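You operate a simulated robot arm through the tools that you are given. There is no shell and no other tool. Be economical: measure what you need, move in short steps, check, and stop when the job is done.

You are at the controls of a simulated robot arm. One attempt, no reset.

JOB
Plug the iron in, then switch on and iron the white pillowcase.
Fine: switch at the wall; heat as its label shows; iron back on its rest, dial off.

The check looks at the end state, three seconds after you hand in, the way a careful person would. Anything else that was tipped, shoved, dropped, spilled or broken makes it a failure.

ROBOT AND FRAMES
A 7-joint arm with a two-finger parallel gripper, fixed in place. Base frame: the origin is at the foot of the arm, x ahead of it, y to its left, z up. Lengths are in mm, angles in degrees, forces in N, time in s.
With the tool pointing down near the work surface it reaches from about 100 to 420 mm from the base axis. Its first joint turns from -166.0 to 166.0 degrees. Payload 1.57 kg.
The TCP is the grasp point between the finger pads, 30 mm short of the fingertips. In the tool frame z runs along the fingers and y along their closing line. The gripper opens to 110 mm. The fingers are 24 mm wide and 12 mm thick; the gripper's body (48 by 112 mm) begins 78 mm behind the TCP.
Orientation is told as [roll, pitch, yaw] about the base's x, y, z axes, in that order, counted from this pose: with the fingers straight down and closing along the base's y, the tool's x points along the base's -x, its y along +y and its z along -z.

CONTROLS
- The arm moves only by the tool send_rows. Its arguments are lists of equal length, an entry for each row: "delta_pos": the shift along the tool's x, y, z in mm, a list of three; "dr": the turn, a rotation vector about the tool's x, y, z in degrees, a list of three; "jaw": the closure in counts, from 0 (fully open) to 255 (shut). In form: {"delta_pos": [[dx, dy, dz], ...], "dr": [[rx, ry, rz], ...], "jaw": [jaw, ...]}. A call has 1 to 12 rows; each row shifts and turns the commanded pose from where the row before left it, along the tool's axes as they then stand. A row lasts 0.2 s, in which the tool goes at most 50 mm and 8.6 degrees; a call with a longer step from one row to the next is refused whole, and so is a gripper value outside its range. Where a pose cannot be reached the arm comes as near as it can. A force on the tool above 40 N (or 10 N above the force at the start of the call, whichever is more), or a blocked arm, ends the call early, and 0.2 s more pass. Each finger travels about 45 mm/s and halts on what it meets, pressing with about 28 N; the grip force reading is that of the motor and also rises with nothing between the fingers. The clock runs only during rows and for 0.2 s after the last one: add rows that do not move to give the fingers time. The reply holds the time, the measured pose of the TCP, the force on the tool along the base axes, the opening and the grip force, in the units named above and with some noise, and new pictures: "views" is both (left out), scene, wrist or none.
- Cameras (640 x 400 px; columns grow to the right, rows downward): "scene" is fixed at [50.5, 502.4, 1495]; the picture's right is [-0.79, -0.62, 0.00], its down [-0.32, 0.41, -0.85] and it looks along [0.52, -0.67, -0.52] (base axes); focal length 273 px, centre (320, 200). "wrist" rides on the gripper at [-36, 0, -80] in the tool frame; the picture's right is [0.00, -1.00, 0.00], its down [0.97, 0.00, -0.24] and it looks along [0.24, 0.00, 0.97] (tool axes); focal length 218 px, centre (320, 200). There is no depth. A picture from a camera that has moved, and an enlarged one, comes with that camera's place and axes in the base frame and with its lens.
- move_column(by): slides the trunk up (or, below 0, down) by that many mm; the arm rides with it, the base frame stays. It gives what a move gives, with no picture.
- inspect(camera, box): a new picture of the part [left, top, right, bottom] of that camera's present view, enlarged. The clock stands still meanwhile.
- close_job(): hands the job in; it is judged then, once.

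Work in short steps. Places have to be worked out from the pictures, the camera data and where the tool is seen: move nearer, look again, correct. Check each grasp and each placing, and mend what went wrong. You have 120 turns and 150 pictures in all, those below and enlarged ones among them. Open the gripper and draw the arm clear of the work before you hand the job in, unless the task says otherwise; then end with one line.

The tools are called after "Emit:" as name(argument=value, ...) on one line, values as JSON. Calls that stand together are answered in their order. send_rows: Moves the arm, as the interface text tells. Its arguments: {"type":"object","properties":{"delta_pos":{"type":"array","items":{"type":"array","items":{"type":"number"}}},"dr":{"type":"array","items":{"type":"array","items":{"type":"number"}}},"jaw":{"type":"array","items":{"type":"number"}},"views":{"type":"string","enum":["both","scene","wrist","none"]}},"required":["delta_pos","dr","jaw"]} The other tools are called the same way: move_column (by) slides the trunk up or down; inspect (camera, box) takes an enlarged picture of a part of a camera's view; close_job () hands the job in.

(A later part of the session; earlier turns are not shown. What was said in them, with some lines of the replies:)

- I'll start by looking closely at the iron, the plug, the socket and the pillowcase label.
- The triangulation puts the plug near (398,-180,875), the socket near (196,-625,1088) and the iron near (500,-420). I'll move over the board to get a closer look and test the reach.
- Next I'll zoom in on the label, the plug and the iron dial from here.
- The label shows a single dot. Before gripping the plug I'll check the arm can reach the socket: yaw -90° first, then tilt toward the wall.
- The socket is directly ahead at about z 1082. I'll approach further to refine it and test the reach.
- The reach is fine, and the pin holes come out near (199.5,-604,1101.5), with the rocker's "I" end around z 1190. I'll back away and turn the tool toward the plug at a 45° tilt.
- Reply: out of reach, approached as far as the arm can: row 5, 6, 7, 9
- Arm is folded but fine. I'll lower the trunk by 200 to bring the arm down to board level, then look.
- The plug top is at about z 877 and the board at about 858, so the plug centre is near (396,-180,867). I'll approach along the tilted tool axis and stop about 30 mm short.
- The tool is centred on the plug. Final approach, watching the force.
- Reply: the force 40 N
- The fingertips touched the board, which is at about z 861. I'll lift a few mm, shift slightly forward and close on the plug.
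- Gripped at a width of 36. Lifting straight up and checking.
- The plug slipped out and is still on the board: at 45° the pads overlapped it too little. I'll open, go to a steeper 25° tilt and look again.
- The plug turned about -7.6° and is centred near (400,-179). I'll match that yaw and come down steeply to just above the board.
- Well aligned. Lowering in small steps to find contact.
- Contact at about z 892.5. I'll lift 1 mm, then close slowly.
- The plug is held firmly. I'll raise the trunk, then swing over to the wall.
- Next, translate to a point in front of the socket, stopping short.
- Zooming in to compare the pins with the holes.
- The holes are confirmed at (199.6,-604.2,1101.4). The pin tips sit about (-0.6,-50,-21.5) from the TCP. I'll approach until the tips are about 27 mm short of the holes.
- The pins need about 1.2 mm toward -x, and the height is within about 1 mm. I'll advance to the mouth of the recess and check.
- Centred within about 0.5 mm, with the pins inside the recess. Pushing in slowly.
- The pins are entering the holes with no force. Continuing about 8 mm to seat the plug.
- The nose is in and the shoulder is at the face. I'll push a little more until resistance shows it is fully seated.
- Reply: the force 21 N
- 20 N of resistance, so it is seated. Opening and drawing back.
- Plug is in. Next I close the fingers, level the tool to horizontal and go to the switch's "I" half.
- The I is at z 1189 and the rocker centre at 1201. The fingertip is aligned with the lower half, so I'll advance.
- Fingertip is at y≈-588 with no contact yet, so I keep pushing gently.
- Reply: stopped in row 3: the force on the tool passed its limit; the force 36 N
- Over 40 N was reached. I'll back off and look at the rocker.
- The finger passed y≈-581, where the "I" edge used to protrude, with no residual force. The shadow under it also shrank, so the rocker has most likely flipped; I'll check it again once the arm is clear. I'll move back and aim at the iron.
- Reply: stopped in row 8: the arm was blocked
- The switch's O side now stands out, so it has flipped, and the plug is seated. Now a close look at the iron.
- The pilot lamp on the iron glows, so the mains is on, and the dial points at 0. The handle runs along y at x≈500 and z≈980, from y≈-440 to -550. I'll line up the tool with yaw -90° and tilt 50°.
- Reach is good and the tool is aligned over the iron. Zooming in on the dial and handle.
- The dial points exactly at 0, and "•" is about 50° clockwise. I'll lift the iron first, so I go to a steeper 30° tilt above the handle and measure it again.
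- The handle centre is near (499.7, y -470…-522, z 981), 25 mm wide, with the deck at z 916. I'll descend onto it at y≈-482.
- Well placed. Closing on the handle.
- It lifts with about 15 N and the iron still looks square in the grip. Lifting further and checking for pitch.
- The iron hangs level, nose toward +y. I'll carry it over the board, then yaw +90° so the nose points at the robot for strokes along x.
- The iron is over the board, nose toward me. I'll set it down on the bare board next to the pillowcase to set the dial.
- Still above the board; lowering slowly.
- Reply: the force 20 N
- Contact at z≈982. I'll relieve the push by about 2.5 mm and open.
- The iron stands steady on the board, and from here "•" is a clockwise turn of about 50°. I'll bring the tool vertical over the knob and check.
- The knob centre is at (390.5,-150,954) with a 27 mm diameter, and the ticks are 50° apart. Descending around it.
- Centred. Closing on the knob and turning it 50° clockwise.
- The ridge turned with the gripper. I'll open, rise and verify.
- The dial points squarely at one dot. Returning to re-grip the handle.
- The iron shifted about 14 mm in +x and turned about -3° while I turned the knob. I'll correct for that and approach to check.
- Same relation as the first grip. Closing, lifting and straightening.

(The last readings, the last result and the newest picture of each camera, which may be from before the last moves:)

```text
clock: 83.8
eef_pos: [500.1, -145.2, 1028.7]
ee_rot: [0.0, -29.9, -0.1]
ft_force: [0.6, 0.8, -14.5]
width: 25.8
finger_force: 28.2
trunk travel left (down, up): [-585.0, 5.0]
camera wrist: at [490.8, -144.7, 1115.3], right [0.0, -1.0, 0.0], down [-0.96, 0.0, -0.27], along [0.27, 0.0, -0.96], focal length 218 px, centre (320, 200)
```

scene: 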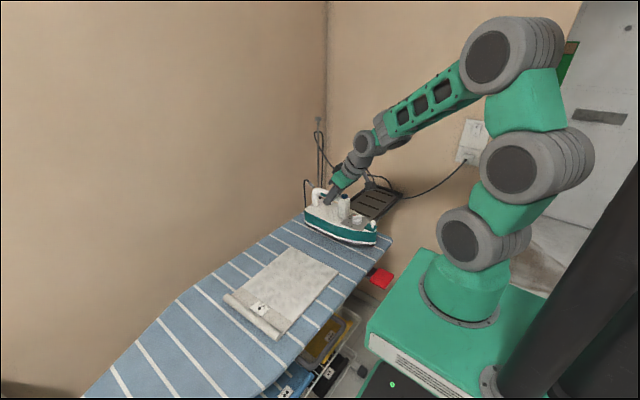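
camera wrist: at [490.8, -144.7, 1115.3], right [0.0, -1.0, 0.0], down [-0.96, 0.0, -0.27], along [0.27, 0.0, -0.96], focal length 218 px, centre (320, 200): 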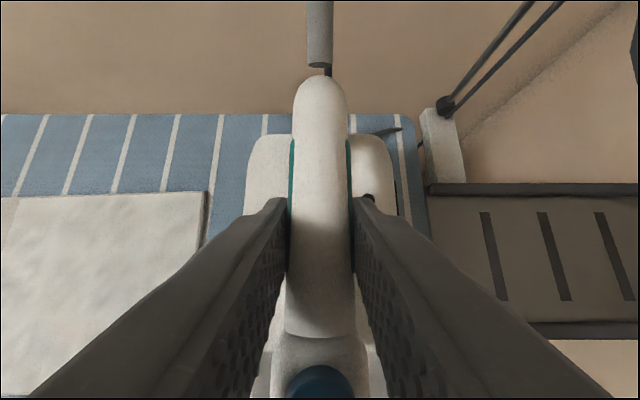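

The pillowcase's right edge is at y≈-10 and its far edge at x≈569. Moving over the first column (y≈42) and lowering to just above.

Emit:
send_rows(delta_pos=[[5.2, 37.4, -3], [5.2, 37.4, -3], [5.2, 37.4, -3], [5.2, 37.4, -3], [5.2, 37.4, -3], [8.5, 0, 14.7], [7, 0, 12.1], [0, 0, 0]], dr=[[0, 0, 0], [0, 0, 0], [0, 0, 0], [0, 0, 0], [0, 0, 0], [0, 0, 0], [0, 0, 0], [0, 0, 0]], jaw=[255, 255, 255, 255, 255, 255, 255, 255])

Emit:
inspect(camera="scene", box=[210, 170, 370, 350])

```text
clock: 85.5
eef_pos: [470.9, 43.4, 997.5]
ee_rot: [0.0, -29.9, -0.2]
ft_force: [0.6, 0.0, -15.0]
width: 25.7
finger_force: 28.4
trunk travel left (down, up): [-585.0, 5.0]
camera wrist: at [460.9, 42.6, 1084.0], right [0.0, -1.0, 0.0], down [-0.96, 0.0, -0.28], along [0.28, 0.0, -0.96], focal length 218 px, centre (320, 200)
```

scene: 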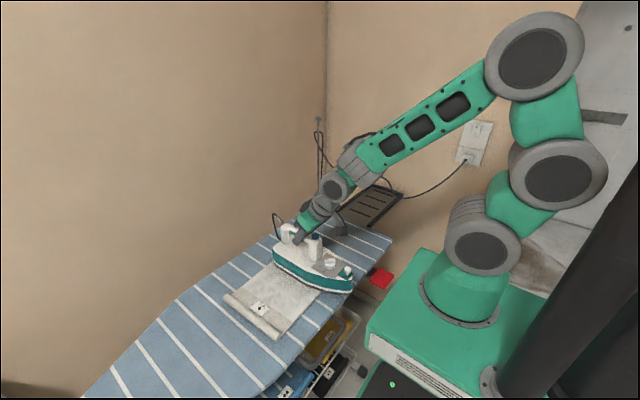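
wrist: 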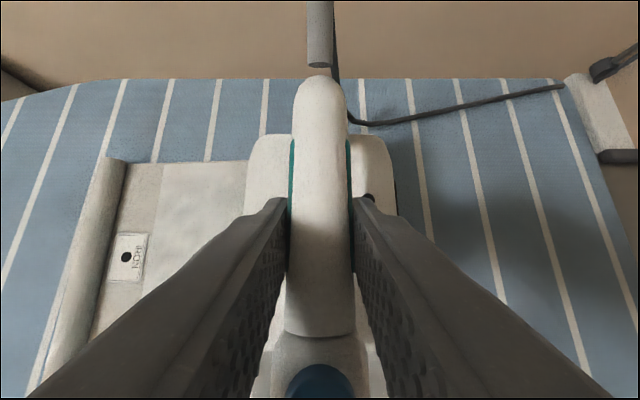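

```text
2.22 times, centred on (290, 260) of scene
camera zoom: at [50.5, 502.4, 1495.0], right [-0.79, -0.62, 0.0], down [-0.32, 0.41, -0.85], along [0.52, -0.67, -0.52], focal length 607 px, centre (387, 67)
```

zoom: 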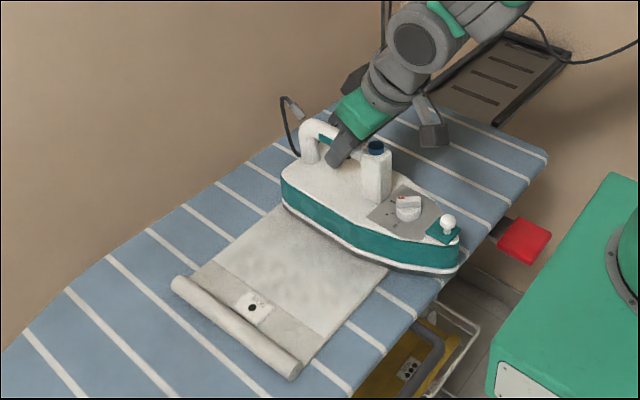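

Good position. Lowering gently onto the fabric.

Emit:
send_rows(delta_pos=[[1, 0, 1.73], [1, 0, 1.73], [0, 0, 0]], dr=[[0, 0, 0], [0, 0, 0], [0, 0, 0]], jaw=[255, 255, 255], views="none")

```text
clock: 86.3
eef_pos: [471.5, 42.8, 993.2]
ee_rot: [0.0, -29.9, -0.1]
ft_force: [0.1, -1.2, -15.4]
width: 25.9
finger_force: 28.2
trunk travel left (down, up): [-585.0, 5.0]
```

Emit:
send_rows(delta_pos=[[1, 0, 1.73], [0.75, 0, 1.3], [0, 0, 0]], dr=[[0, 0, 0], [0, 0, 0], [0, 0, 0]], jaw=[255, 255, 255], views="none")

```text
clock: 87.2
eef_pos: [470.3, 41.6, 990.1]
ee_rot: [0.0, -29.8, -0.1]
ft_force: [-0.7, -0.7, -9.6]
width: 25.8
finger_force: 28.2
trunk travel left (down, up): [-585.0, 5.0]
```

Touching with about 5 N. I'll press slightly more and make the first strokes along x.

Emit:
send_rows(delta_pos=[[0.3, 0, 0.5], [-8.66, 0, 5], [-8.66, 0, 5], [-8.66, 0, 5], [-8.66, 0, 5], [0, 0, 0], [8.66, 0, -5], [8.66, 0, -5], [8.66, 0, -5], [8.66, 0, -5], [0, 0, 0]], dr=[[0, 0, 0], [0, 0, 0], [0, 0, 0], [0, 0, 0], [0, 0, 0], [0, 0, 0], [0, 0, 0], [0, 0, 0], [0, 0, 0], [0, 0, 0], [0, 0, 0]], jaw=[255, 255, 255, 255, 255, 255, 255, 255, 255, 255, 255], views="wrist")

```text
clock: 89.5
eef_pos: [470.3, 42.5, 989.5]
ee_rot: [0.0, -29.9, 0.0]
ft_force: [-0.2, 1.1, -9.7]
width: 25.8
finger_force: 27.8
trunk travel left (down, up): [-585.0, 5.0]
camera wrist: at [460.7, 42.5, 1076.5], right [0.0, -1.0, 0.0], down [-0.96, 0.0, -0.28], along [0.28, 0.0, -0.96], focal length 218 px, centre (320, 200)
```

wrist: 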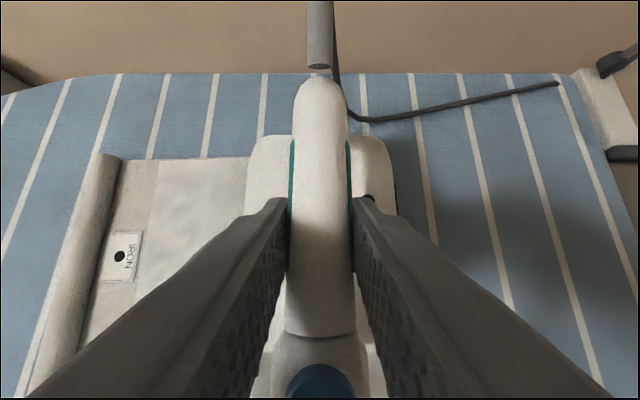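

No fabric shift. I'll press about 0.6 mm more and do a full stroke back and forward.

Emit:
send_rows(delta_pos=[[0.3, 0, 0.52], [11.3, 0, -6.5], [11.3, 0, -6.5], [11.3, 0, -6.5], [11.3, 0, -6.5], [0, 0, 0], [-13, 0, 7.5], [-13, 0, 7.5], [-13, 0, 7.5], [-13, 0, 7.5], [-13, 0, 7.5], [-13, 0, 7.5]], dr=[[0, 0, 0], [0, 0, 0], [0, 0, 0], [0, 0, 0], [0, 0, 0], [0, 0, 0], [0, 0, 0], [0, 0, 0], [0, 0, 0], [0, 0, 0], [0, 0, 0], [0, 0, 0]], jaw=[255, 255, 255, 255, 255, 255, 255, 255, 255, 255, 255, 255], views="none")

Emit:
inspect(camera="scene", box=[210, 170, 370, 350])

```text
clock: 92.2
eef_pos: [508.1, 43.2, 989.5]
ee_rot: [0.0, -29.9, 0.0]
ft_force: [0.8, 0.2, -7.4]
width: 25.7
finger_force: 27.7
trunk travel left (down, up): [-585.0, 5.0]
```

```text
2.22 times, centred on (290, 260) of scene
camera zoom: at [50.5, 502.4, 1495.0], right [-0.79, -0.62, 0.0], down [-0.32, 0.41, -0.85], along [0.52, -0.67, -0.52], focal length 607 px, centre (387, 67)
```

zoom: 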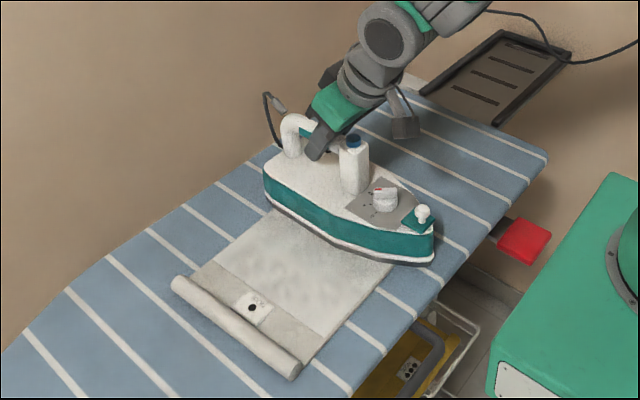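

The fabric looks smoother and hasn't moved. Next column: lift 5 mm, shift to y≈100, lower, stroke.

Emit:
send_rows(delta_pos=[[-2.5, 0, -4.33], [0, 29, 0], [0, 29, 0], [2.5, 0, 4.33], [0.1, 0, 0.2], [14.7, 0, -8.5], [14.7, 0, -8.5], [14.7, 0, -8.5], [14.7, 0, -8.5], [14.7, 0, -8.5], [0, 0, 0]], dr=[[0, 0, 0], [0, 0, 0], [0, 0, 0], [0, 0, 0], [0, 0, 0], [0, 0, 0], [0, 0, 0], [0, 0, 0], [0, 0, 0], [0, 0, 0], [0, 0, 0]], jaw=[255, 255, 255, 255, 255, 255, 255, 255, 255, 255, 255], views="none")

Emit:
send_rows(delta_pos=[[-14.7, 0, 8.5], [-14.7, 0, 8.5], [-14.7, 0, 8.5], [-14.7, 0, 8.5], [-14.7, 0, 8.5], [0, 0, 0]], dr=[[0, 0, 0], [0, 0, 0], [0, 0, 0], [0, 0, 0], [0, 0, 0], [0, 0, 0]], jaw=[255, 255, 255, 255, 255, 255], views="wrist")

```text
clock: 94.5
eef_pos: [422.1, 99.6, 989.6]
ee_rot: [0.0, -30.1, -0.1]
ft_force: [3.0, 0.2, 7.3]
width: 25.8
finger_force: 27.8
trunk travel left (down, up): [-585.0, 5.0]
```

```text
clock: 96.0
eef_pos: [507.3, 98.9, 988.3]
ee_rot: [0.0, -30.0, -0.1]
ft_force: [-5.4, -0.3, 10.0]
width: 25.7
finger_force: 28.3
trunk travel left (down, up): [-585.0, 5.0]
camera wrist: at [497.9, 100.3, 1076.0], right [0.0, -1.0, 0.0], down [-0.96, 0.0, -0.28], along [0.28, 0.0, -0.96], focal length 218 px, centre (320, 200)
```

wrist: 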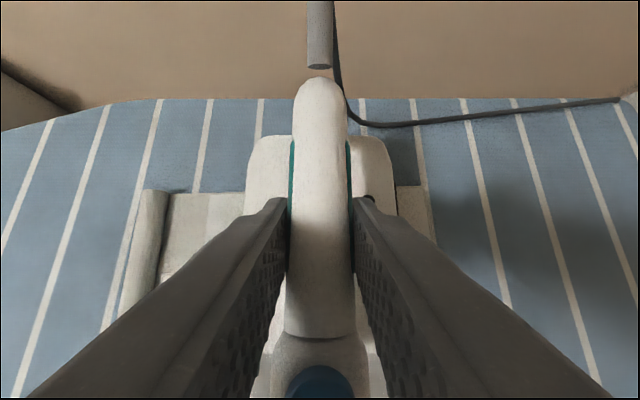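

About 25 N of load here, so I'll ease off 0.6 mm. Third column at y≈154, clear of the label and roll.

Emit:
send_rows(delta_pos=[[-2.8, 0, -4.85], [0, 27.5, 0], [0, 27.5, 0], [2.5, 0, 4.33], [0, 0, 0], [14.7, 0, -8.5], [14.7, 0, -8.5], [14.7, 0, -8.5], [14.7, 0, -8.5], [14.7, 0, -8.5], [0, 0, 0]], dr=[[0, 0, 0], [0, 0, 0], [0, 0, 0], [0, 0, 0], [0, 0, 0], [0, 0, 0], [0, 0, 0], [0, 0, 0], [0, 0, 0], [0, 0, 0], [0, 0, 0]], jaw=[255, 255, 255, 255, 255, 255, 255, 255, 255, 255, 255], views="none")

Emit:
send_rows(delta_pos=[[-14.7, 0, 8.5], [-14.7, 0, 8.5], [-14.7, 0, 8.5], [-14.7, 0, 8.5], [-14.7, 0, 8.5], [0, 0, 0]], dr=[[0, 0, 0], [0, 0, 0], [0, 0, 0], [0, 0, 0], [0, 0, 0], [0, 0, 0]], jaw=[255, 255, 255, 255, 255, 255], views="both")

```text
clock: 98.3
eef_pos: [420.3, 154.3, 990.0]
ee_rot: [0.0, -29.9, 0.0]
ft_force: [-1.5, -0.6, -4.8]
width: 26.0
finger_force: 27.8
trunk travel left (down, up): [-585.0, 5.0]
```

```text
clock: 99.8
eef_pos: [507.7, 155.5, 989.3]
ee_rot: [0.0, -30.0, -0.1]
ft_force: [-0.7, 1.0, -4.3]
width: 25.6
finger_force: 27.8
trunk travel left (down, up): [-585.0, 5.0]
camera wrist: at [498.9, 154.9, 1076.4], right [0.0, -1.0, 0.0], down [-0.96, 0.0, -0.28], along [0.28, 0.0, -0.96], focal length 218 px, centre (320, 200)
```

scene: 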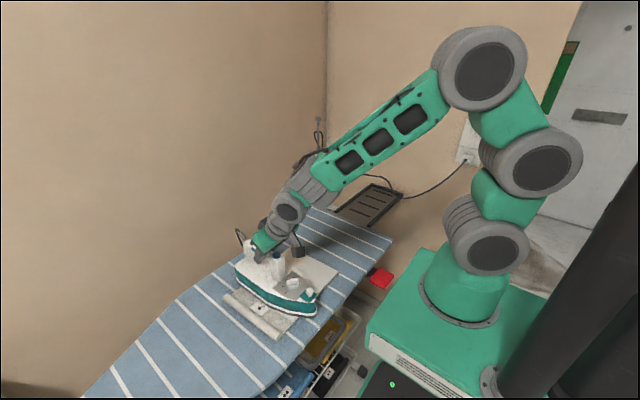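
wrist: 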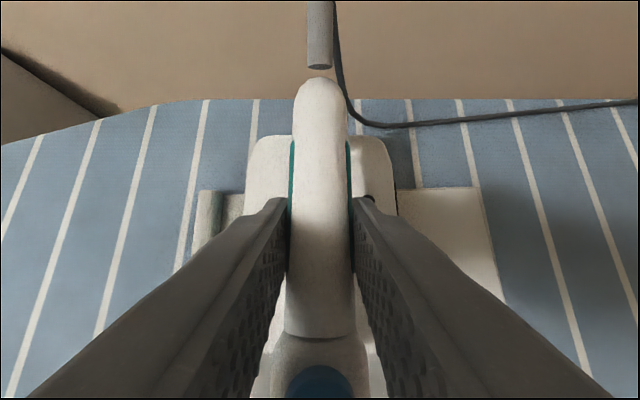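

Strokes done. I'll lift, carry the iron back off the fabric and inspect it.

Emit:
send_rows(delta_pos=[[-5, 0, -8.66], [-10, 0, -17.3], [-10, 0, -17.3], [0, -43, 0], [0, -43, 0], [0, -43, 0], [0, -43, 0], [0, -43, 0], [0, -43, 0], [0, -43, 0], [0, 0, 0]], dr=[[0, 0, 0], [0, 0, 0], [0, 0, 0], [0, 0, 0], [0, 0, 0], [0, 0, 0], [0, 0, 0], [0, 0, 0], [0, 0, 0], [0, 0, 0], [0, 0, 0]], jaw=[255, 255, 255, 255, 255, 255, 255, 255, 255, 255, 255], views="wrist")

Emit:
inspect(camera="scene", box=[210, 220, 360, 350])

```text
clock: 102.2
eef_pos: [507.0, -145.8, 1039.6]
ee_rot: [0.0, -29.9, 0.0]
ft_force: [0.2, -0.7, -15.0]
width: 26.1
finger_force: 27.8
trunk travel left (down, up): [-585.0, 5.0]
camera wrist: at [498.8, -145.8, 1126.8], right [0.0, -1.0, 0.0], down [-0.96, 0.0, -0.28], along [0.28, 0.0, -0.96], focal length 218 px, centre (320, 200)
```

wrist: 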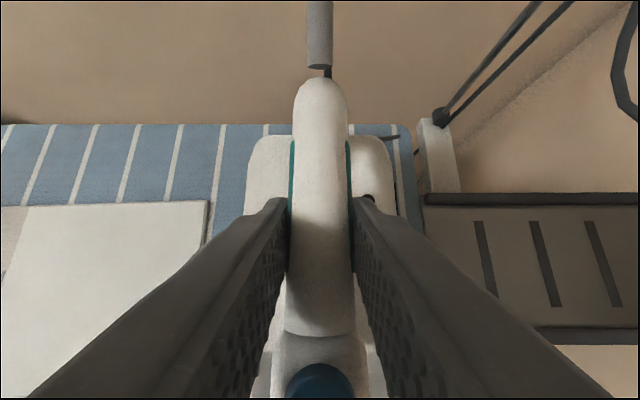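

```text
3.08 times, centred on (285, 285) of scene
camera zoom: at [50.5, 502.4, 1495.0], right [-0.79, -0.62, 0.0], down [-0.32, 0.41, -0.85], along [0.52, -0.67, -0.52], focal length 840 px, centre (428, -62)
```

zoom: 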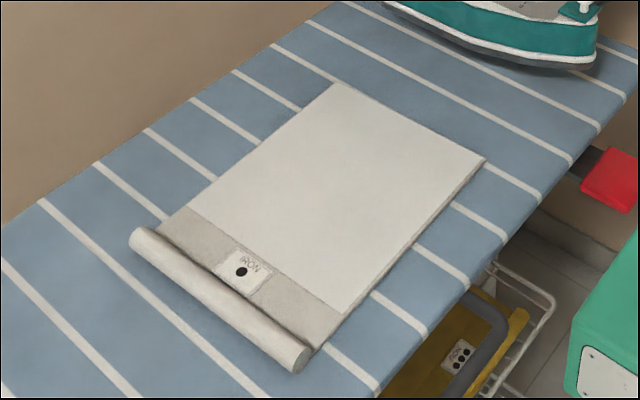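

The whole white area is smooth and the pillowcase is undisturbed. Now I set the iron on the bare board to turn the dial off.

Emit:
send_rows(delta_pos=[[14, -2, 13], [14, -2, 13], [13, 0, 11.5], [1, 0, 1.73], [0, 0, 0]], dr=[[0, 0, 0], [0, 0, 0], [0, 0, 0], [0, 0, 0], [0, 0, 0]], jaw=[255, 255, 255, 255, 255], views="none")

Emit:
send_rows(delta_pos=[[0.75, 0, 1.3], [0.5, 0, 0.87], [0, 0, 0]], dr=[[0, 0, 0], [0, 0, 0], [0, 0, 0]], jaw=[255, 255, 255], views="none")

```text
clock: 103.3
eef_pos: [491.9, -151.4, 983.7]
ee_rot: [-0.1, -30.1, -0.1]
ft_force: [0.3, -1.1, -10.4]
width: 26.0
finger_force: 28.0
trunk travel left (down, up): [-585.0, 5.0]
```

```text
clock: 104.2
eef_pos: [490.4, -151.1, 984.1]
ee_rot: [-0.1, -30.2, -0.2]
ft_force: [3.7, -2.1, 8.6]
width: 26.0
finger_force: 27.4
trunk travel left (down, up): [-585.0, 5.0]
```

Resting on the board. Release, draw back, go vertical over the knob and yaw -50° to match the ridge.

Emit:
send_rows(delta_pos=[[-0.4, 0, -0.7], [0, 0, 0], [0, 0, 0], [0, 0, 0], [0, 0, -20], [0, 0, -30], [0, 0, -30], [0, 0, -30], [0, 0, 0]], dr=[[0, 0, 0], [0, 0, 0], [0, 0, 0], [0, 0, 0], [0, 0, 0], [0, 0, 0], [0, 0, 0], [0, 0, 0], [0, 0, 0]], jaw=[255, 180, 100, 100, 100, 100, 100, 100, 100], views="none")

Emit:
send_rows(delta_pos=[[0, 0, 0], [0, 0, 0], [0, 0, 0], [0, 0, 0], [20, 0, 14], [20, 0, 14], [0, 0, 0]], dr=[[0, 7.5, 0], [0, 7.5, 0], [0, 7.5, 0], [0, 7.5, 0], [0, 0, 0], [0, 0, 0], [0, 0, 0]], jaw=[100, 100, 100, 100, 100, 100, 100], views="none")

Emit:
send_rows(delta_pos=[[0, 0, 3], [0, 0, 3], [0, 0, 3], [0, 0, 3], [0, 0, 3], [0, 0, 3], [0, 0, 3], [0, 0, 0]], dr=[[0, 0, 7.15], [0, 0, 7.15], [0, 0, 7.15], [0, 0, 7.15], [0, 0, 7.15], [0, 0, 7.15], [0, 0, 7.15], [0, 0, 0]], jaw=[100, 100, 100, 100, 100, 100, 100, 100], views="wrist")

```text
clock: 106.2
eef_pos: [435.9, -149.5, 1077.4]
ee_rot: [0.0, -29.9, 0.0]
ft_force: [-0.2, 0.5, 0.6]
width: 66.8
finger_force: 0.0
trunk travel left (down, up): [-585.0, 5.0]
```

```text
clock: 107.8
eef_pos: [395.0, -149.4, 1050.1]
ee_rot: [-0.1, 0.0, 0.0]
ft_force: [0.6, -0.4, -0.2]
width: 67.0
finger_force: 0.1
trunk travel left (down, up): [-585.0, 5.0]
```

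```text
clock: 109.5
eef_pos: [395.1, -149.7, 1029.8]
ee_rot: [0.0, 0.1, -50.3]
ft_force: [-1.2, -0.2, 0.3]
width: 66.9
finger_force: 0.0
trunk travel left (down, up): [-585.0, 5.0]
camera wrist: at [418.3, -177.2, 1108.9], right [-0.77, -0.64, 0.0], down [-0.62, 0.75, 0.24], along [-0.15, 0.18, -0.97], focal length 218 px, centre (320, 200)
```

wrist: 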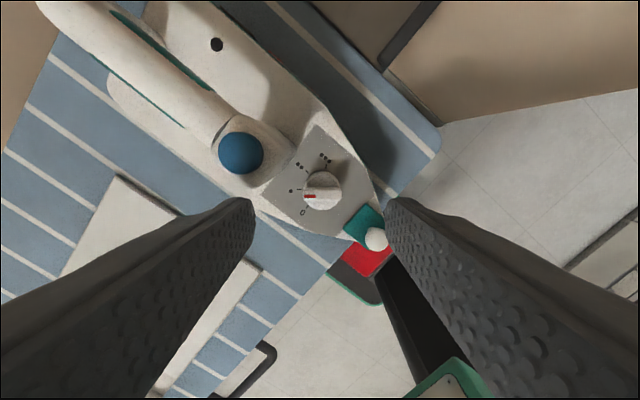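

Emit:
inspect(camera="wrist", box=[270, 140, 370, 240])

```text
4.00 times, centred on (320, 190) of wrist
camera zoom: at [418.3, -177.2, 1108.9], right [-0.77, -0.64, 0.0], down [-0.62, 0.75, 0.24], along [-0.15, 0.18, -0.97], focal length 873 px, centre (320, 240)
```

zoom: 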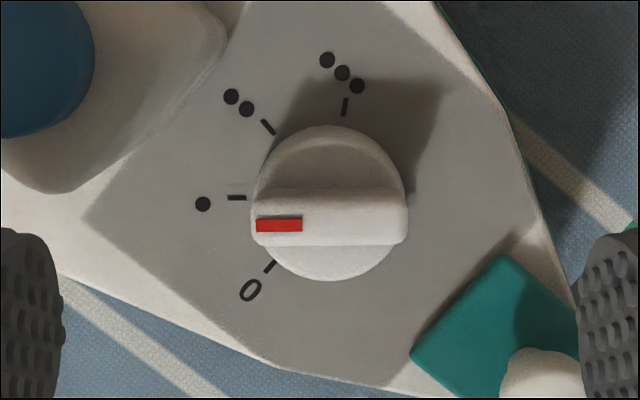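

Ridge aligned with the fingers; small centring correction, descend, close and turn back 50° counter-clockwise.

Emit:
send_rows(delta_pos=[[-1.7, -2.2, 20], [0, 0, 20], [0, 0, 15], [0, 0, 6.3], [0, 0, 0]], dr=[[0, 0, 0], [0, 0, 0], [0, 0, 0], [0, 0, 0], [0, 0, 0]], jaw=[120, 120, 120, 120, 120], views="wrist")

```text
clock: 109.9
eef_pos: [398.7, -150.6, 1028.5]
ee_rot: [0.5, -0.6, -49.9]
ft_force: [-5.0, 5.0, 16.7]
width: 57.3
finger_force: 0.1
trunk travel left (down, up): [-585.0, 5.0]
stopped in row 1: the force on the tool passed its limit (the readings are from after the stop); the commanded pose is now the measured one
camera wrist: at [421.3, -177.7, 1107.6], right [-0.76, -0.65, -0.01], down [-0.63, 0.74, 0.23], along [-0.14, 0.18, -0.97], focal length 218 px, centre (320, 200)
```

wrist: 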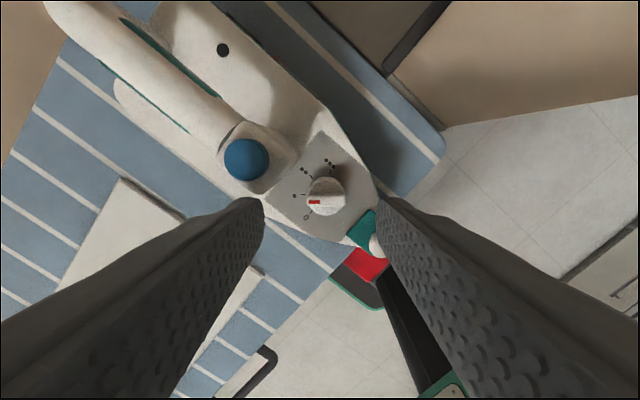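

The left finger touched the water post; that also explains the iron's earlier shift. I'll rise, use yaw -25°→+25° with a narrower opening so the fingers clear the post, and look again.

Emit:
send_rows(delta_pos=[[0, 0, -10], [0, 0, 0], [0, 0, 0], [0, 0, 0], [0, 0, 0]], dr=[[0, 0, 0], [0, 0, -8.4], [0, 0, -8.4], [0, 0, -8.2], [0, 0, 0]], jaw=[155, 155, 155, 155, 155], views="wrist")

Emit:
inspect(camera="wrist", box=[250, 120, 390, 260])

```text
clock: 111.1
eef_pos: [397.9, -150.6, 1035.4]
ee_rot: [0.2, -0.6, -24.8]
ft_force: [-0.4, 0.4, -0.1]
width: 42.9
finger_force: 0.1
trunk travel left (down, up): [-585.0, 5.0]
camera wrist: at [430.5, -165.5, 1115.9], right [-0.42, -0.91, 0.0], down [-0.88, 0.41, 0.23], along [-0.21, 0.1, -0.97], focal length 218 px, centre (320, 200)
```

wrist: 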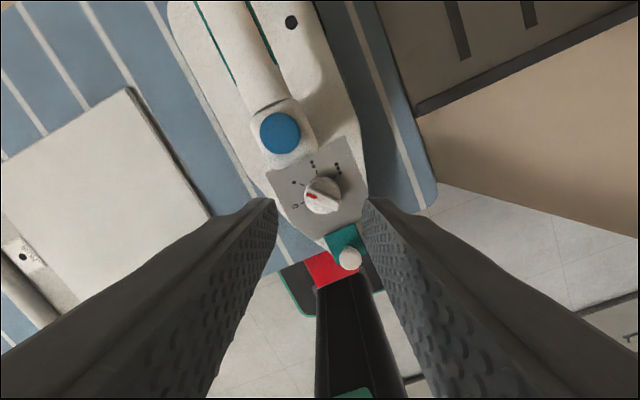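

```text
2.86 times, centred on (320, 190) of wrist
camera zoom: at [430.5, -165.5, 1115.9], right [-0.42, -0.91, 0.0], down [-0.88, 0.41, 0.23], along [-0.21, 0.1, -0.97], focal length 624 px, centre (320, 229)
```

zoom: 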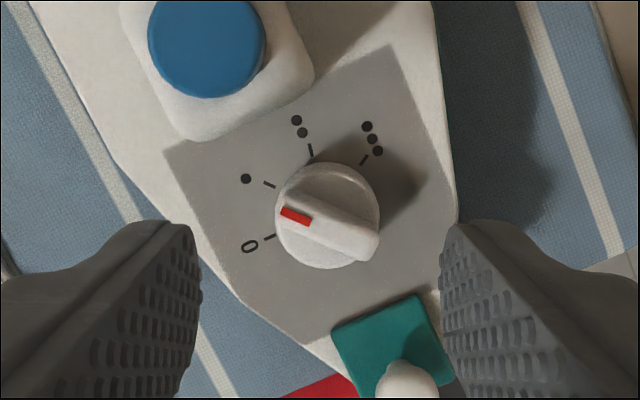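

The knob is about 2.3 mm off in x and y. I'll correct and descend; the fingers should clear the post.

Emit:
send_rows(delta_pos=[[2.2, -2.3, 10], [0, 0, 20], [0, 0, 20], [0, 0, 12], [0, 0, 5], [0, 0, 0]], dr=[[0, 0, 0], [0, 0, 0], [0, 0, 0], [0, 0, 0], [0, 0, 0], [0, 0, 0]], jaw=[155, 155, 155, 155, 155, 155], views="wrist")

```text
clock: 112.5
eef_pos: [397.5, -152.4, 968.4]
ee_rot: [0.1, -0.6, -24.8]
ft_force: [0.4, -0.6, -0.8]
width: 43.2
finger_force: 0.0
trunk travel left (down, up): [-585.0, 5.0]
camera wrist: at [428.6, -167.0, 1048.6], right [-0.42, -0.91, 0.0], down [-0.88, 0.41, 0.23], along [-0.21, 0.1, -0.97], focal length 218 px, centre (320, 200)
```

wrist: 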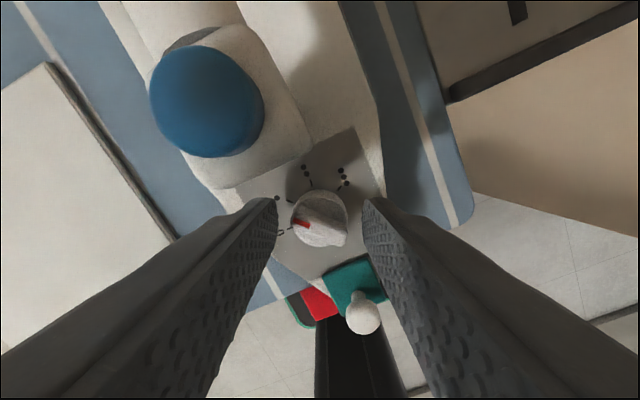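

Emit:
send_rows(delta_pos=[[0, 0, 0], [0, 0, 0], [0, 0, 0], [0, 0, 0], [0, 0, 0], [0, 0, 0], [0, 0, 0], [0, 0, 0], [0, 0, 0], [0, 0, 0], [0, 0, 0]], dr=[[0, 0, 0], [0, 0, 0], [0, 0, 0], [0, 0, -7.2], [0, 0, -7.2], [0, 0, -7.2], [0, 0, -7.2], [0, 0, -7.2], [0, 0, -7.2], [0, 0, -6.8], [0, 0, 0]], jaw=[200, 255, 255, 255, 255, 255, 255, 255, 255, 255, 255], views="none")

Emit:
inspect(camera="wrist", box=[240, 120, 400, 280])

```text
clock: 114.9
eef_pos: [396.0, -151.4, 969.3]
ee_rot: [-0.4, -0.5, 25.3]
ft_force: [-0.7, 5.1, 2.1]
width: 31.4
finger_force: 28.2
trunk travel left (down, up): [-585.0, 5.0]
```

```text
2.50 times, centred on (320, 200) of wrist
camera zoom: at [427.9, -136.1, 1048.6], right [0.43, -0.9, 0.01], down [-0.88, -0.41, 0.23], along [-0.21, -0.11, -0.97], focal length 546 px, centre (320, 200)
```

zoom: 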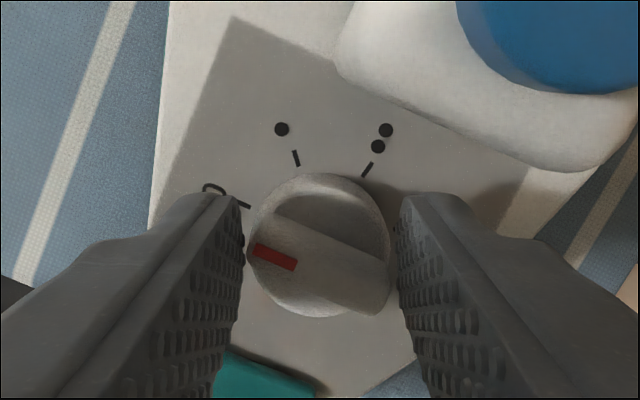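

It looks to be at 0. Open narrowly, rise and check.

Emit:
send_rows(delta_pos=[[0, 0, 0], [0, 0, 0], [0, 0, -20], [0, 0, -30], [0, 0, -20], [0, 0, 0]], dr=[[0, 0, 0], [0, 0, 0], [0, 0, 0], [0, 0, 0], [0, 0, 0], [0, 0, 0]], jaw=[160, 155, 155, 155, 155, 155], views="none")

Emit:
send_rows(delta_pos=[[0, 0, 0], [0, 0, 0], [0, 0, 0], [0, 0, -10], [0, 0, 0]], dr=[[0, 0, 8.4], [0, 0, 8.4], [0, 0, 8.2], [0, 0, 0], [0, 0, 0]], jaw=[155, 120, 100, 100, 100], views="wrist")

Emit:
inspect(camera="wrist", box=[260, 130, 380, 250])

```text
clock: 116.3
eef_pos: [396.3, -151.3, 1039.2]
ee_rot: [-0.4, -0.6, 25.0]
ft_force: [0.6, 0.8, -0.4]
width: 43.0
finger_force: 0.0
trunk travel left (down, up): [-585.0, 5.0]
```

```text
clock: 117.5
eef_pos: [395.9, -150.9, 1049.1]
ee_rot: [-0.1, -0.5, 0.0]
ft_force: [0.8, -0.2, 0.0]
width: 66.6
finger_force: 0.0
trunk travel left (down, up): [-585.0, 5.0]
camera wrist: at [431.0, -151.2, 1128.9], right [0.0, -1.0, 0.0], down [-0.97, 0.0, 0.23], along [-0.23, 0.0, -0.97], focal length 218 px, centre (320, 200)
```

wrist: 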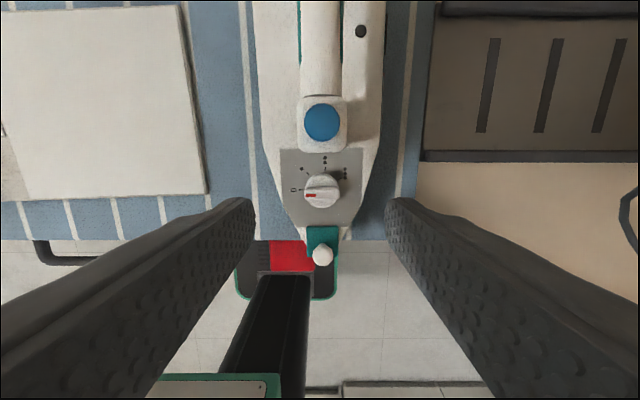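

```text
3.33 times, centred on (320, 190) of wrist
camera zoom: at [431.0, -151.2, 1128.9], right [0.0, -1.0, 0.0], down [-0.97, 0.0, 0.23], along [-0.23, 0.0, -0.97], focal length 728 px, centre (320, 233)
```

zoom: 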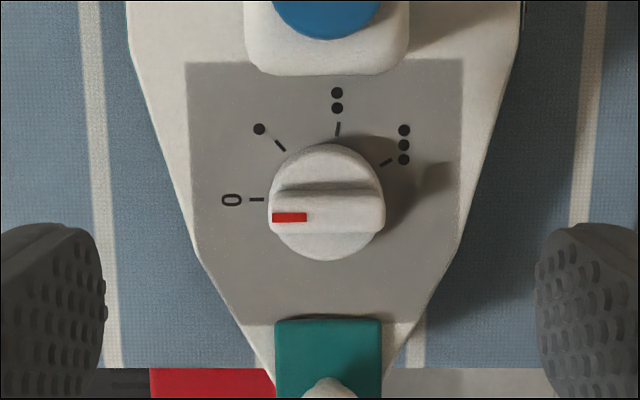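

The dial is at 0. Now re-grip the handle to return the iron to its rest.

Emit:
send_rows(delta_pos=[[-16, 0, -10], [-15, -0.5, -10], [-15, -0.5, 0], [0, 0, 0], [0, 0, 0], [0, 0, 0], [0, 0, 0], [0, 0, 20], [0, 0, 20], [0, 0, 20], [0, 0, 0]], dr=[[0, 0, 0], [0, 0, 0], [0, 0, 0], [0, -7.4, 0], [0, -7.4, 0], [0, -7.4, 0], [0, -7.3, 0], [0, 0, 0], [0, 0, 0], [0, 0, 0], [0, 0, 0]], jaw=[100, 100, 100, 100, 100, 100, 100, 100, 100, 100, 100], views="wrist")

```text
clock: 119.9
eef_pos: [472.2, -151.0, 1017.5]
ee_rot: [-0.2, -30.2, 0.2]
ft_force: [1.0, 0.4, -0.7]
width: 66.9
finger_force: 0.1
trunk travel left (down, up): [-585.0, 5.0]
camera wrist: at [462.3, -152.0, 1104.3], right [0.0, -1.0, 0.0], down [-0.96, 0.0, -0.28], along [0.28, 0.0, -0.96], focal length 218 px, centre (320, 200)
```

wrist: 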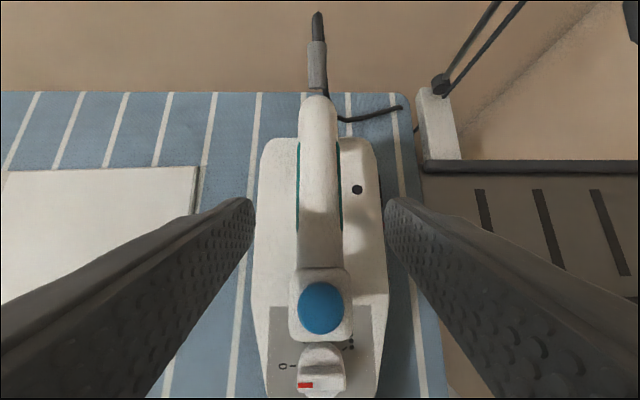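

Emit:
send_rows(delta_pos=[[0, 0, 18], [0, 0, 16], [0, 0, 7], [0, 0, 0]], dr=[[0, 0, 0], [0, 0, 0], [0, 0, 0], [0, 0, 0]], jaw=[100, 100, 100, 100], views="wrist")

```text
clock: 120.9
eef_pos: [492.1, -151.9, 981.4]
ee_rot: [-0.2, -30.2, 0.1]
ft_force: [-0.4, -0.1, 0.5]
width: 66.4
finger_force: 0.0
trunk travel left (down, up): [-585.0, 5.0]
camera wrist: at [482.8, -152.2, 1068.6], right [0.0, -1.0, 0.0], down [-0.96, 0.0, -0.28], along [0.28, 0.0, -0.96], focal length 218 px, centre (320, 200)
```

wrist: 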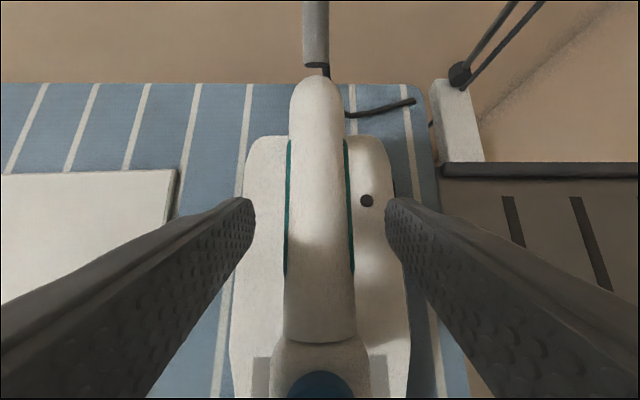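

Good. Close and lift 60 mm.

Emit:
send_rows(delta_pos=[[0, 0.8, 0], [0, 0, 0], [0, 0, 0], [0, 0, 0], [0, 0, 0], [0, 0, 0], [-5, 0, -8.6], [-10, 0, -17.2], [-10, 0, -17.2], [-6, 0, -10.4], [0, 0, 0]], dr=[[0, 0, 0], [0, 0, 0], [0, 0, 0], [0, 0, 0], [0, 0, 0], [0, 0, 0], [0, 0, 0], [0, 0, 0], [0, 0, 0], [0, 0, 0], [0, 0, 0]], jaw=[100, 150, 200, 255, 255, 255, 255, 255, 255, 255, 255], views="wrist")

Emit:
send_rows(delta_pos=[[0, 0, 0], [0, 0, 0], [0, 0, 0], [0, 0, 0], [0, 0, 0], [0, 0, 0], [0, 0, 0], [0, 0, 0], [0, 0, 0], [0, 0, 0], [0, 0, 0], [0, 0, 0]], dr=[[3.75, 0, 6.5], [3.75, 0, 6.5], [3.75, 0, 6.5], [3.75, 0, 6.5], [3.75, 0, 6.5], [3.75, 0, 6.5], [3.75, 0, 6.5], [3.75, 0, 6.5], [3.75, 0, 6.5], [3.75, 0, 6.5], [3.75, 0, 6.5], [3.75, 0, 6.5]], jaw=[255, 255, 255, 255, 255, 255, 255, 255, 255, 255, 255, 255], views="both")

```text
clock: 123.3
eef_pos: [492.2, -152.6, 1043.2]
ee_rot: [-0.1, -30.0, 0.2]
ft_force: [0.4, 0.9, -15.6]
width: 25.9
finger_force: 27.9
trunk travel left (down, up): [-585.0, 5.0]
camera wrist: at [483.3, -151.8, 1130.1], right [0.0, -1.0, 0.0], down [-0.96, 0.0, -0.28], along [0.28, 0.0, -0.96], focal length 218 px, centre (320, 200)
```

wrist: 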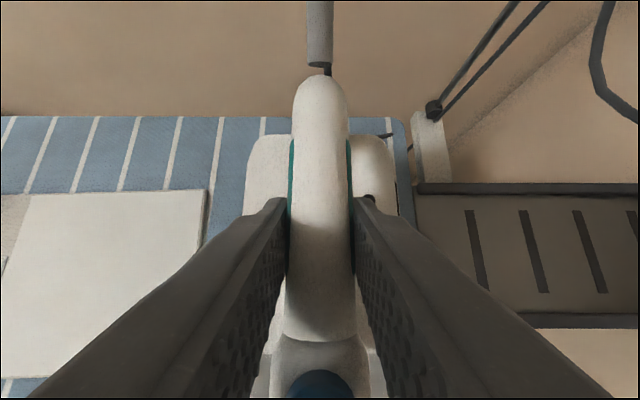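

```text
clock: 125.9
eef_pos: [493.4, -151.1, 1043.7]
ee_rot: [0.0, -30.1, -90.1]
ft_force: [0.2, -0.6, -14.3]
width: 25.7
finger_force: 28.1
trunk travel left (down, up): [-585.0, 5.0]
camera wrist: at [492.6, -142.9, 1129.5], right [-1.0, 0.0, 0.0], down [0.0, 0.96, -0.28], along [0.0, -0.28, -0.96], focal length 218 px, centre (320, 200)
```

scene: 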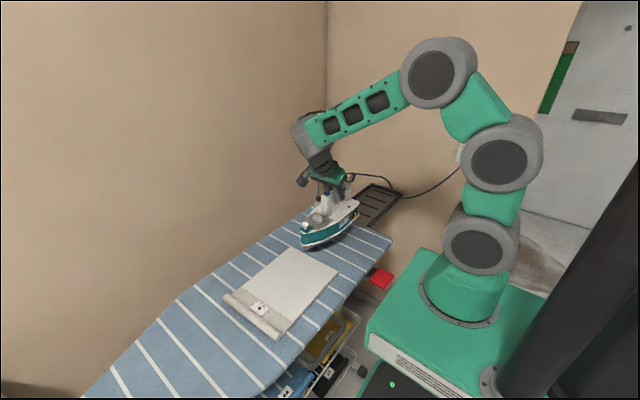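
wrist: 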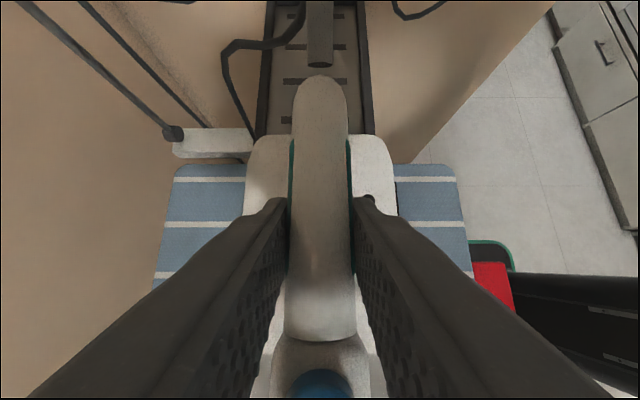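

Carry the iron over its rest (original TCP (500,-482)).

Emit:
send_rows(delta_pos=[[-31.8, 0.75, 18.4], [-31.8, 0.75, 18.4], [-31.8, 0.75, 18.4], [-31.8, 0.75, 18.4], [-31.8, 0.75, 18.4], [-31.8, 0.75, 18.4], [-31.8, 0.75, 18.4], [-31.8, 0.75, 18.4], [-31.8, 0.75, 18.4], [0, 0, 0]], dr=[[0, 0, 0], [0, 0, 0], [0, 0, 0], [0, 0, 0], [0, 0, 0], [0, 0, 0], [0, 0, 0], [0, 0, 0], [0, 0, 0], [0, 0, 0]], jaw=[255, 255, 255, 255, 255, 255, 255, 255, 255, 255], views="wrist")

Emit:
inspect(camera="scene", box=[310, 120, 430, 230])

```text
clock: 128.1
eef_pos: [501.5, -482.4, 1041.9]
ee_rot: [-0.1, -30.1, -90.0]
ft_force: [-0.9, -0.5, -14.2]
width: 25.5
finger_force: 28.0
trunk travel left (down, up): [-585.0, 5.0]
camera wrist: at [499.3, -473.8, 1129.9], right [-1.0, 0.0, 0.0], down [0.0, 0.96, -0.28], along [0.0, -0.28, -0.96], focal length 218 px, centre (320, 200)
```

wrist: 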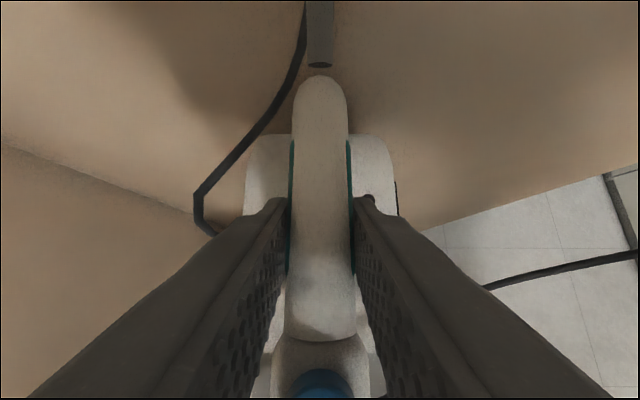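

```text
3.64 times, centred on (370, 175) of scene
camera zoom: at [50.5, 502.4, 1495.0], right [-0.79, -0.62, 0.0], down [-0.32, 0.41, -0.85], along [0.52, -0.67, -0.52], focal length 993 px, centre (138, 291)
```

zoom: 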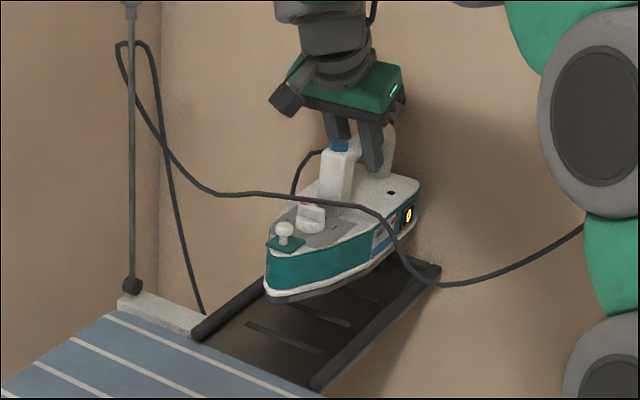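

Same view as at the original lift. Lowering.

Emit:
send_rows(delta_pos=[[10, 0, 17.3], [10, 0, 17.3], [7.5, 0, 13], [2, 0, 3.5], [0, 0, 0]], dr=[[0, 0, 0], [0, 0, 0], [0, 0, 0], [0, 0, 0], [0, 0, 0]], jaw=[255, 255, 255, 255, 255], views="none")

Emit:
send_rows(delta_pos=[[0.75, 0, 1.3], [0.75, 0, 1.3], [0, 0, 0]], dr=[[0, 0, 0], [0, 0, 0], [0, 0, 0]], jaw=[255, 255, 255], views="none")

```text
clock: 129.3
eef_pos: [501.2, -483.9, 983.5]
ee_rot: [0.0, -30.1, -89.9]
ft_force: [-0.8, -0.3, -14.8]
width: 25.9
finger_force: 28.1
trunk travel left (down, up): [-585.0, 5.0]
```

```text
clock: 130.1
eef_pos: [500.2, -484.1, 980.3]
ee_rot: [0.0, -30.1, -89.9]
ft_force: [-0.3, 1.1, -14.9]
width: 26.0
finger_force: 27.8
trunk travel left (down, up): [-585.0, 5.0]
```

Emit:
send_rows(delta_pos=[[0.75, 0, 1.3], [0.75, 0, 1.3], [0, 0, 0]], dr=[[0, 0, 0], [0, 0, 0], [0, 0, 0]], jaw=[255, 255, 255], views="none")

```text
clock: 130.9
eef_pos: [501.6, -482.7, 979.5]
ee_rot: [0.1, -30.1, -90.0]
ft_force: [-0.9, -0.1, -7.9]
width: 25.6
finger_force: 28.6
trunk travel left (down, up): [-585.0, 5.0]
```

Contact begins. A touch lower, then check before releasing.

Emit:
send_rows(delta_pos=[[0.4, 0, 0.7], [0, 0, 0]], dr=[[0, 0, 0], [0, 0, 0]], jaw=[255, 255], views="none")

Emit:
inspect(camera="scene", box=[310, 120, 430, 230])

```text
clock: 131.5
eef_pos: [500.1, -484.0, 978.3]
ee_rot: [0.2, -30.2, -90.1]
ft_force: [-1.0, -2.8, -6.6]
width: 26.0
finger_force: 27.7
trunk travel left (down, up): [-585.0, 5.0]
```

```text
3.64 times, centred on (370, 175) of scene
camera zoom: at [50.5, 502.4, 1495.0], right [-0.79, -0.62, 0.0], down [-0.32, 0.41, -0.85], along [0.52, -0.67, -0.52], focal length 993 px, centre (138, 291)
```

zoom: 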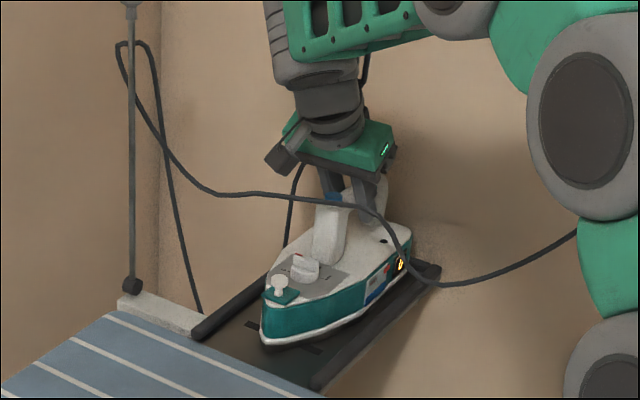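

It sits between the rails with the tip at its original spot. Releasing and withdrawing.

Emit:
send_rows(delta_pos=[[0.2, 0, 0.4], [0, 0, 0], [0, 0, 0], [0, 0, 0], [0, 0, -20], [0, 0, -30], [0, 0, -30], [0, 0, -30], [0, 0, 0]], dr=[[0, 0, 0], [0, 0, 0], [0, 0, 0], [0, 0, 0], [0, 0, 0], [0, 0, 0], [0, 0, 0], [0, 0, 0], [0, 0, 0]], jaw=[255, 180, 110, 100, 100, 100, 100, 100, 100], views="wrist")

Emit:
inspect(camera="wrist", box=[240, 130, 400, 380])

```text
clock: 133.5
eef_pos: [500.1, -426.5, 1072.1]
ee_rot: [0.1, -30.2, -89.9]
ft_force: [-0.6, 0.7, -0.2]
width: 66.8
finger_force: 0.0
trunk travel left (down, up): [-585.0, 5.0]
camera wrist: at [499.5, -417.9, 1159.3], right [-1.0, 0.0, 0.0], down [0.0, 0.96, -0.28], along [0.0, -0.28, -0.96], focal length 218 px, centre (320, 200)
```

wrist: 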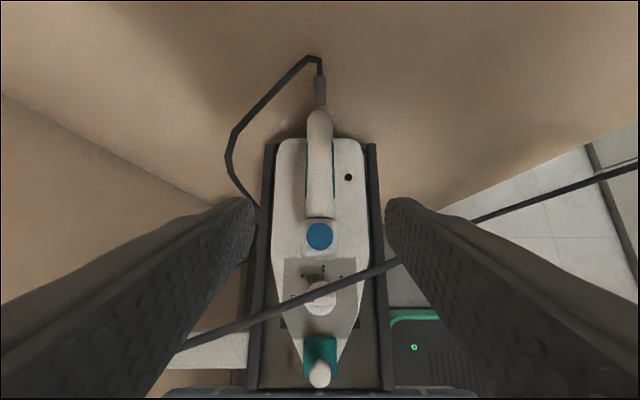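

```text
1.60 times, centred on (320, 255) of wrist
camera zoom: at [499.5, -417.9, 1159.3], right [-1.0, 0.0, 0.0], down [0.0, 0.96, -0.28], along [0.0, -0.28, -0.96], focal length 349 px, centre (320, 112)
```

zoom: 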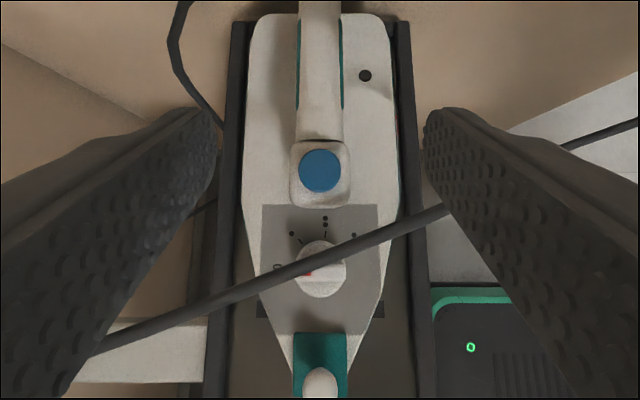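

The iron is on its rest with the dial at 0. I'll draw the arm clear and check everything once more.

Emit:
send_rows(delta_pos=[[5, 0, -30], [23.8, -25, -25.3], [23.8, -25, -25.3], [23.8, -25, -25.3], [23.8, -25, -25.3], [23.8, -25, -25.3], [23.8, -25, -25.3], [0, 0, 0]], dr=[[0, 0, 0], [0, 0, 0], [0, 0, 0], [0, 0, 0], [0, 0, 0], [0, 0, 0], [0, 0, 0], [0, 0, 0]], jaw=[60, 0, 0, 0, 0, 0, 0, 0], views="scene")

Emit:
inspect(camera="scene", box=[310, 140, 430, 230])

Emit:
inspect(camera="scene", box=[440, 100, 520, 180])

```text
clock: 135.3
eef_pos: [349.1, -208.3, 1156.6]
ee_rot: [0.1, -30.1, -90.1]
ft_force: [0.0, 0.1, -0.2]
width: 110.1
finger_force: 0.0
trunk travel left (down, up): [-585.0, 5.0]
```

scene: 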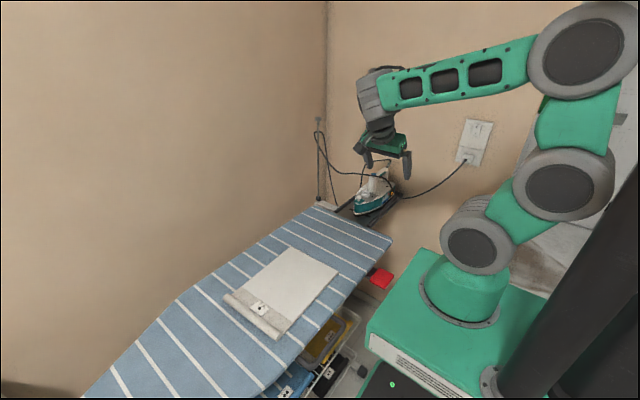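

```text
4.44 times, centred on (370, 185) of scene
camera zoom: at [50.5, 502.4, 1495.0], right [-0.79, -0.62, 0.0], down [-0.32, 0.41, -0.85], along [0.52, -0.67, -0.52], focal length 1214 px, centre (98, 267)
```

zoom: 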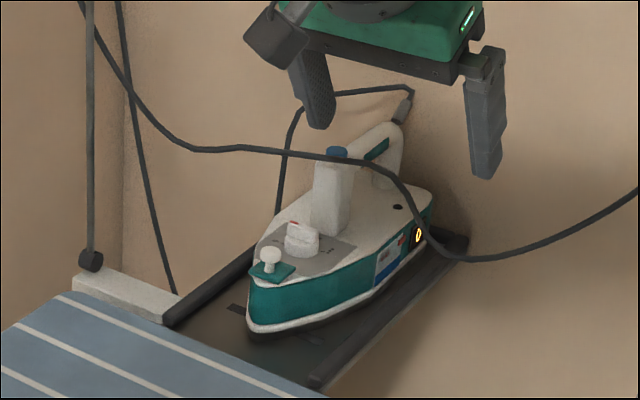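

```text
5.00 times, centred on (480, 140) of scene
camera zoom: at [50.5, 502.4, 1495.0], right [-0.79, -0.62, 0.0], down [-0.32, 0.41, -0.85], along [0.52, -0.67, -0.52], focal length 1366 px, centre (-480, 500)
```

zoom: 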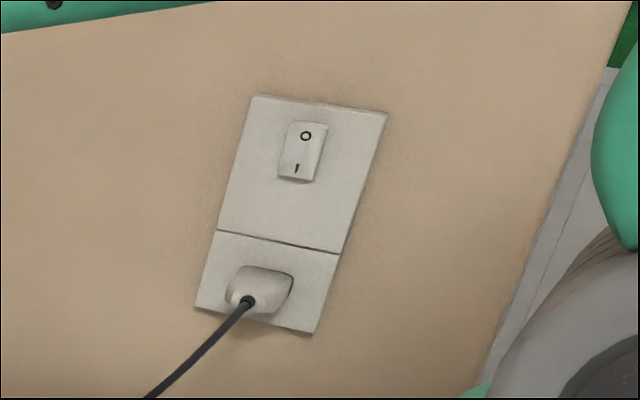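

The plug is seated, the switch is on (lamp lit) and the pillowcase is smooth. The iron is on its rest with the dial at 0, and the arm is clear with the gripper open, so I'm handing in.

Emit:
close_job()

```text
The job is handed in.
```

The iron is plugged in and switched on at the wall, the white pillowcase is ironed at one dot as its label shows, and the iron is back on its rest with the dial at 0.
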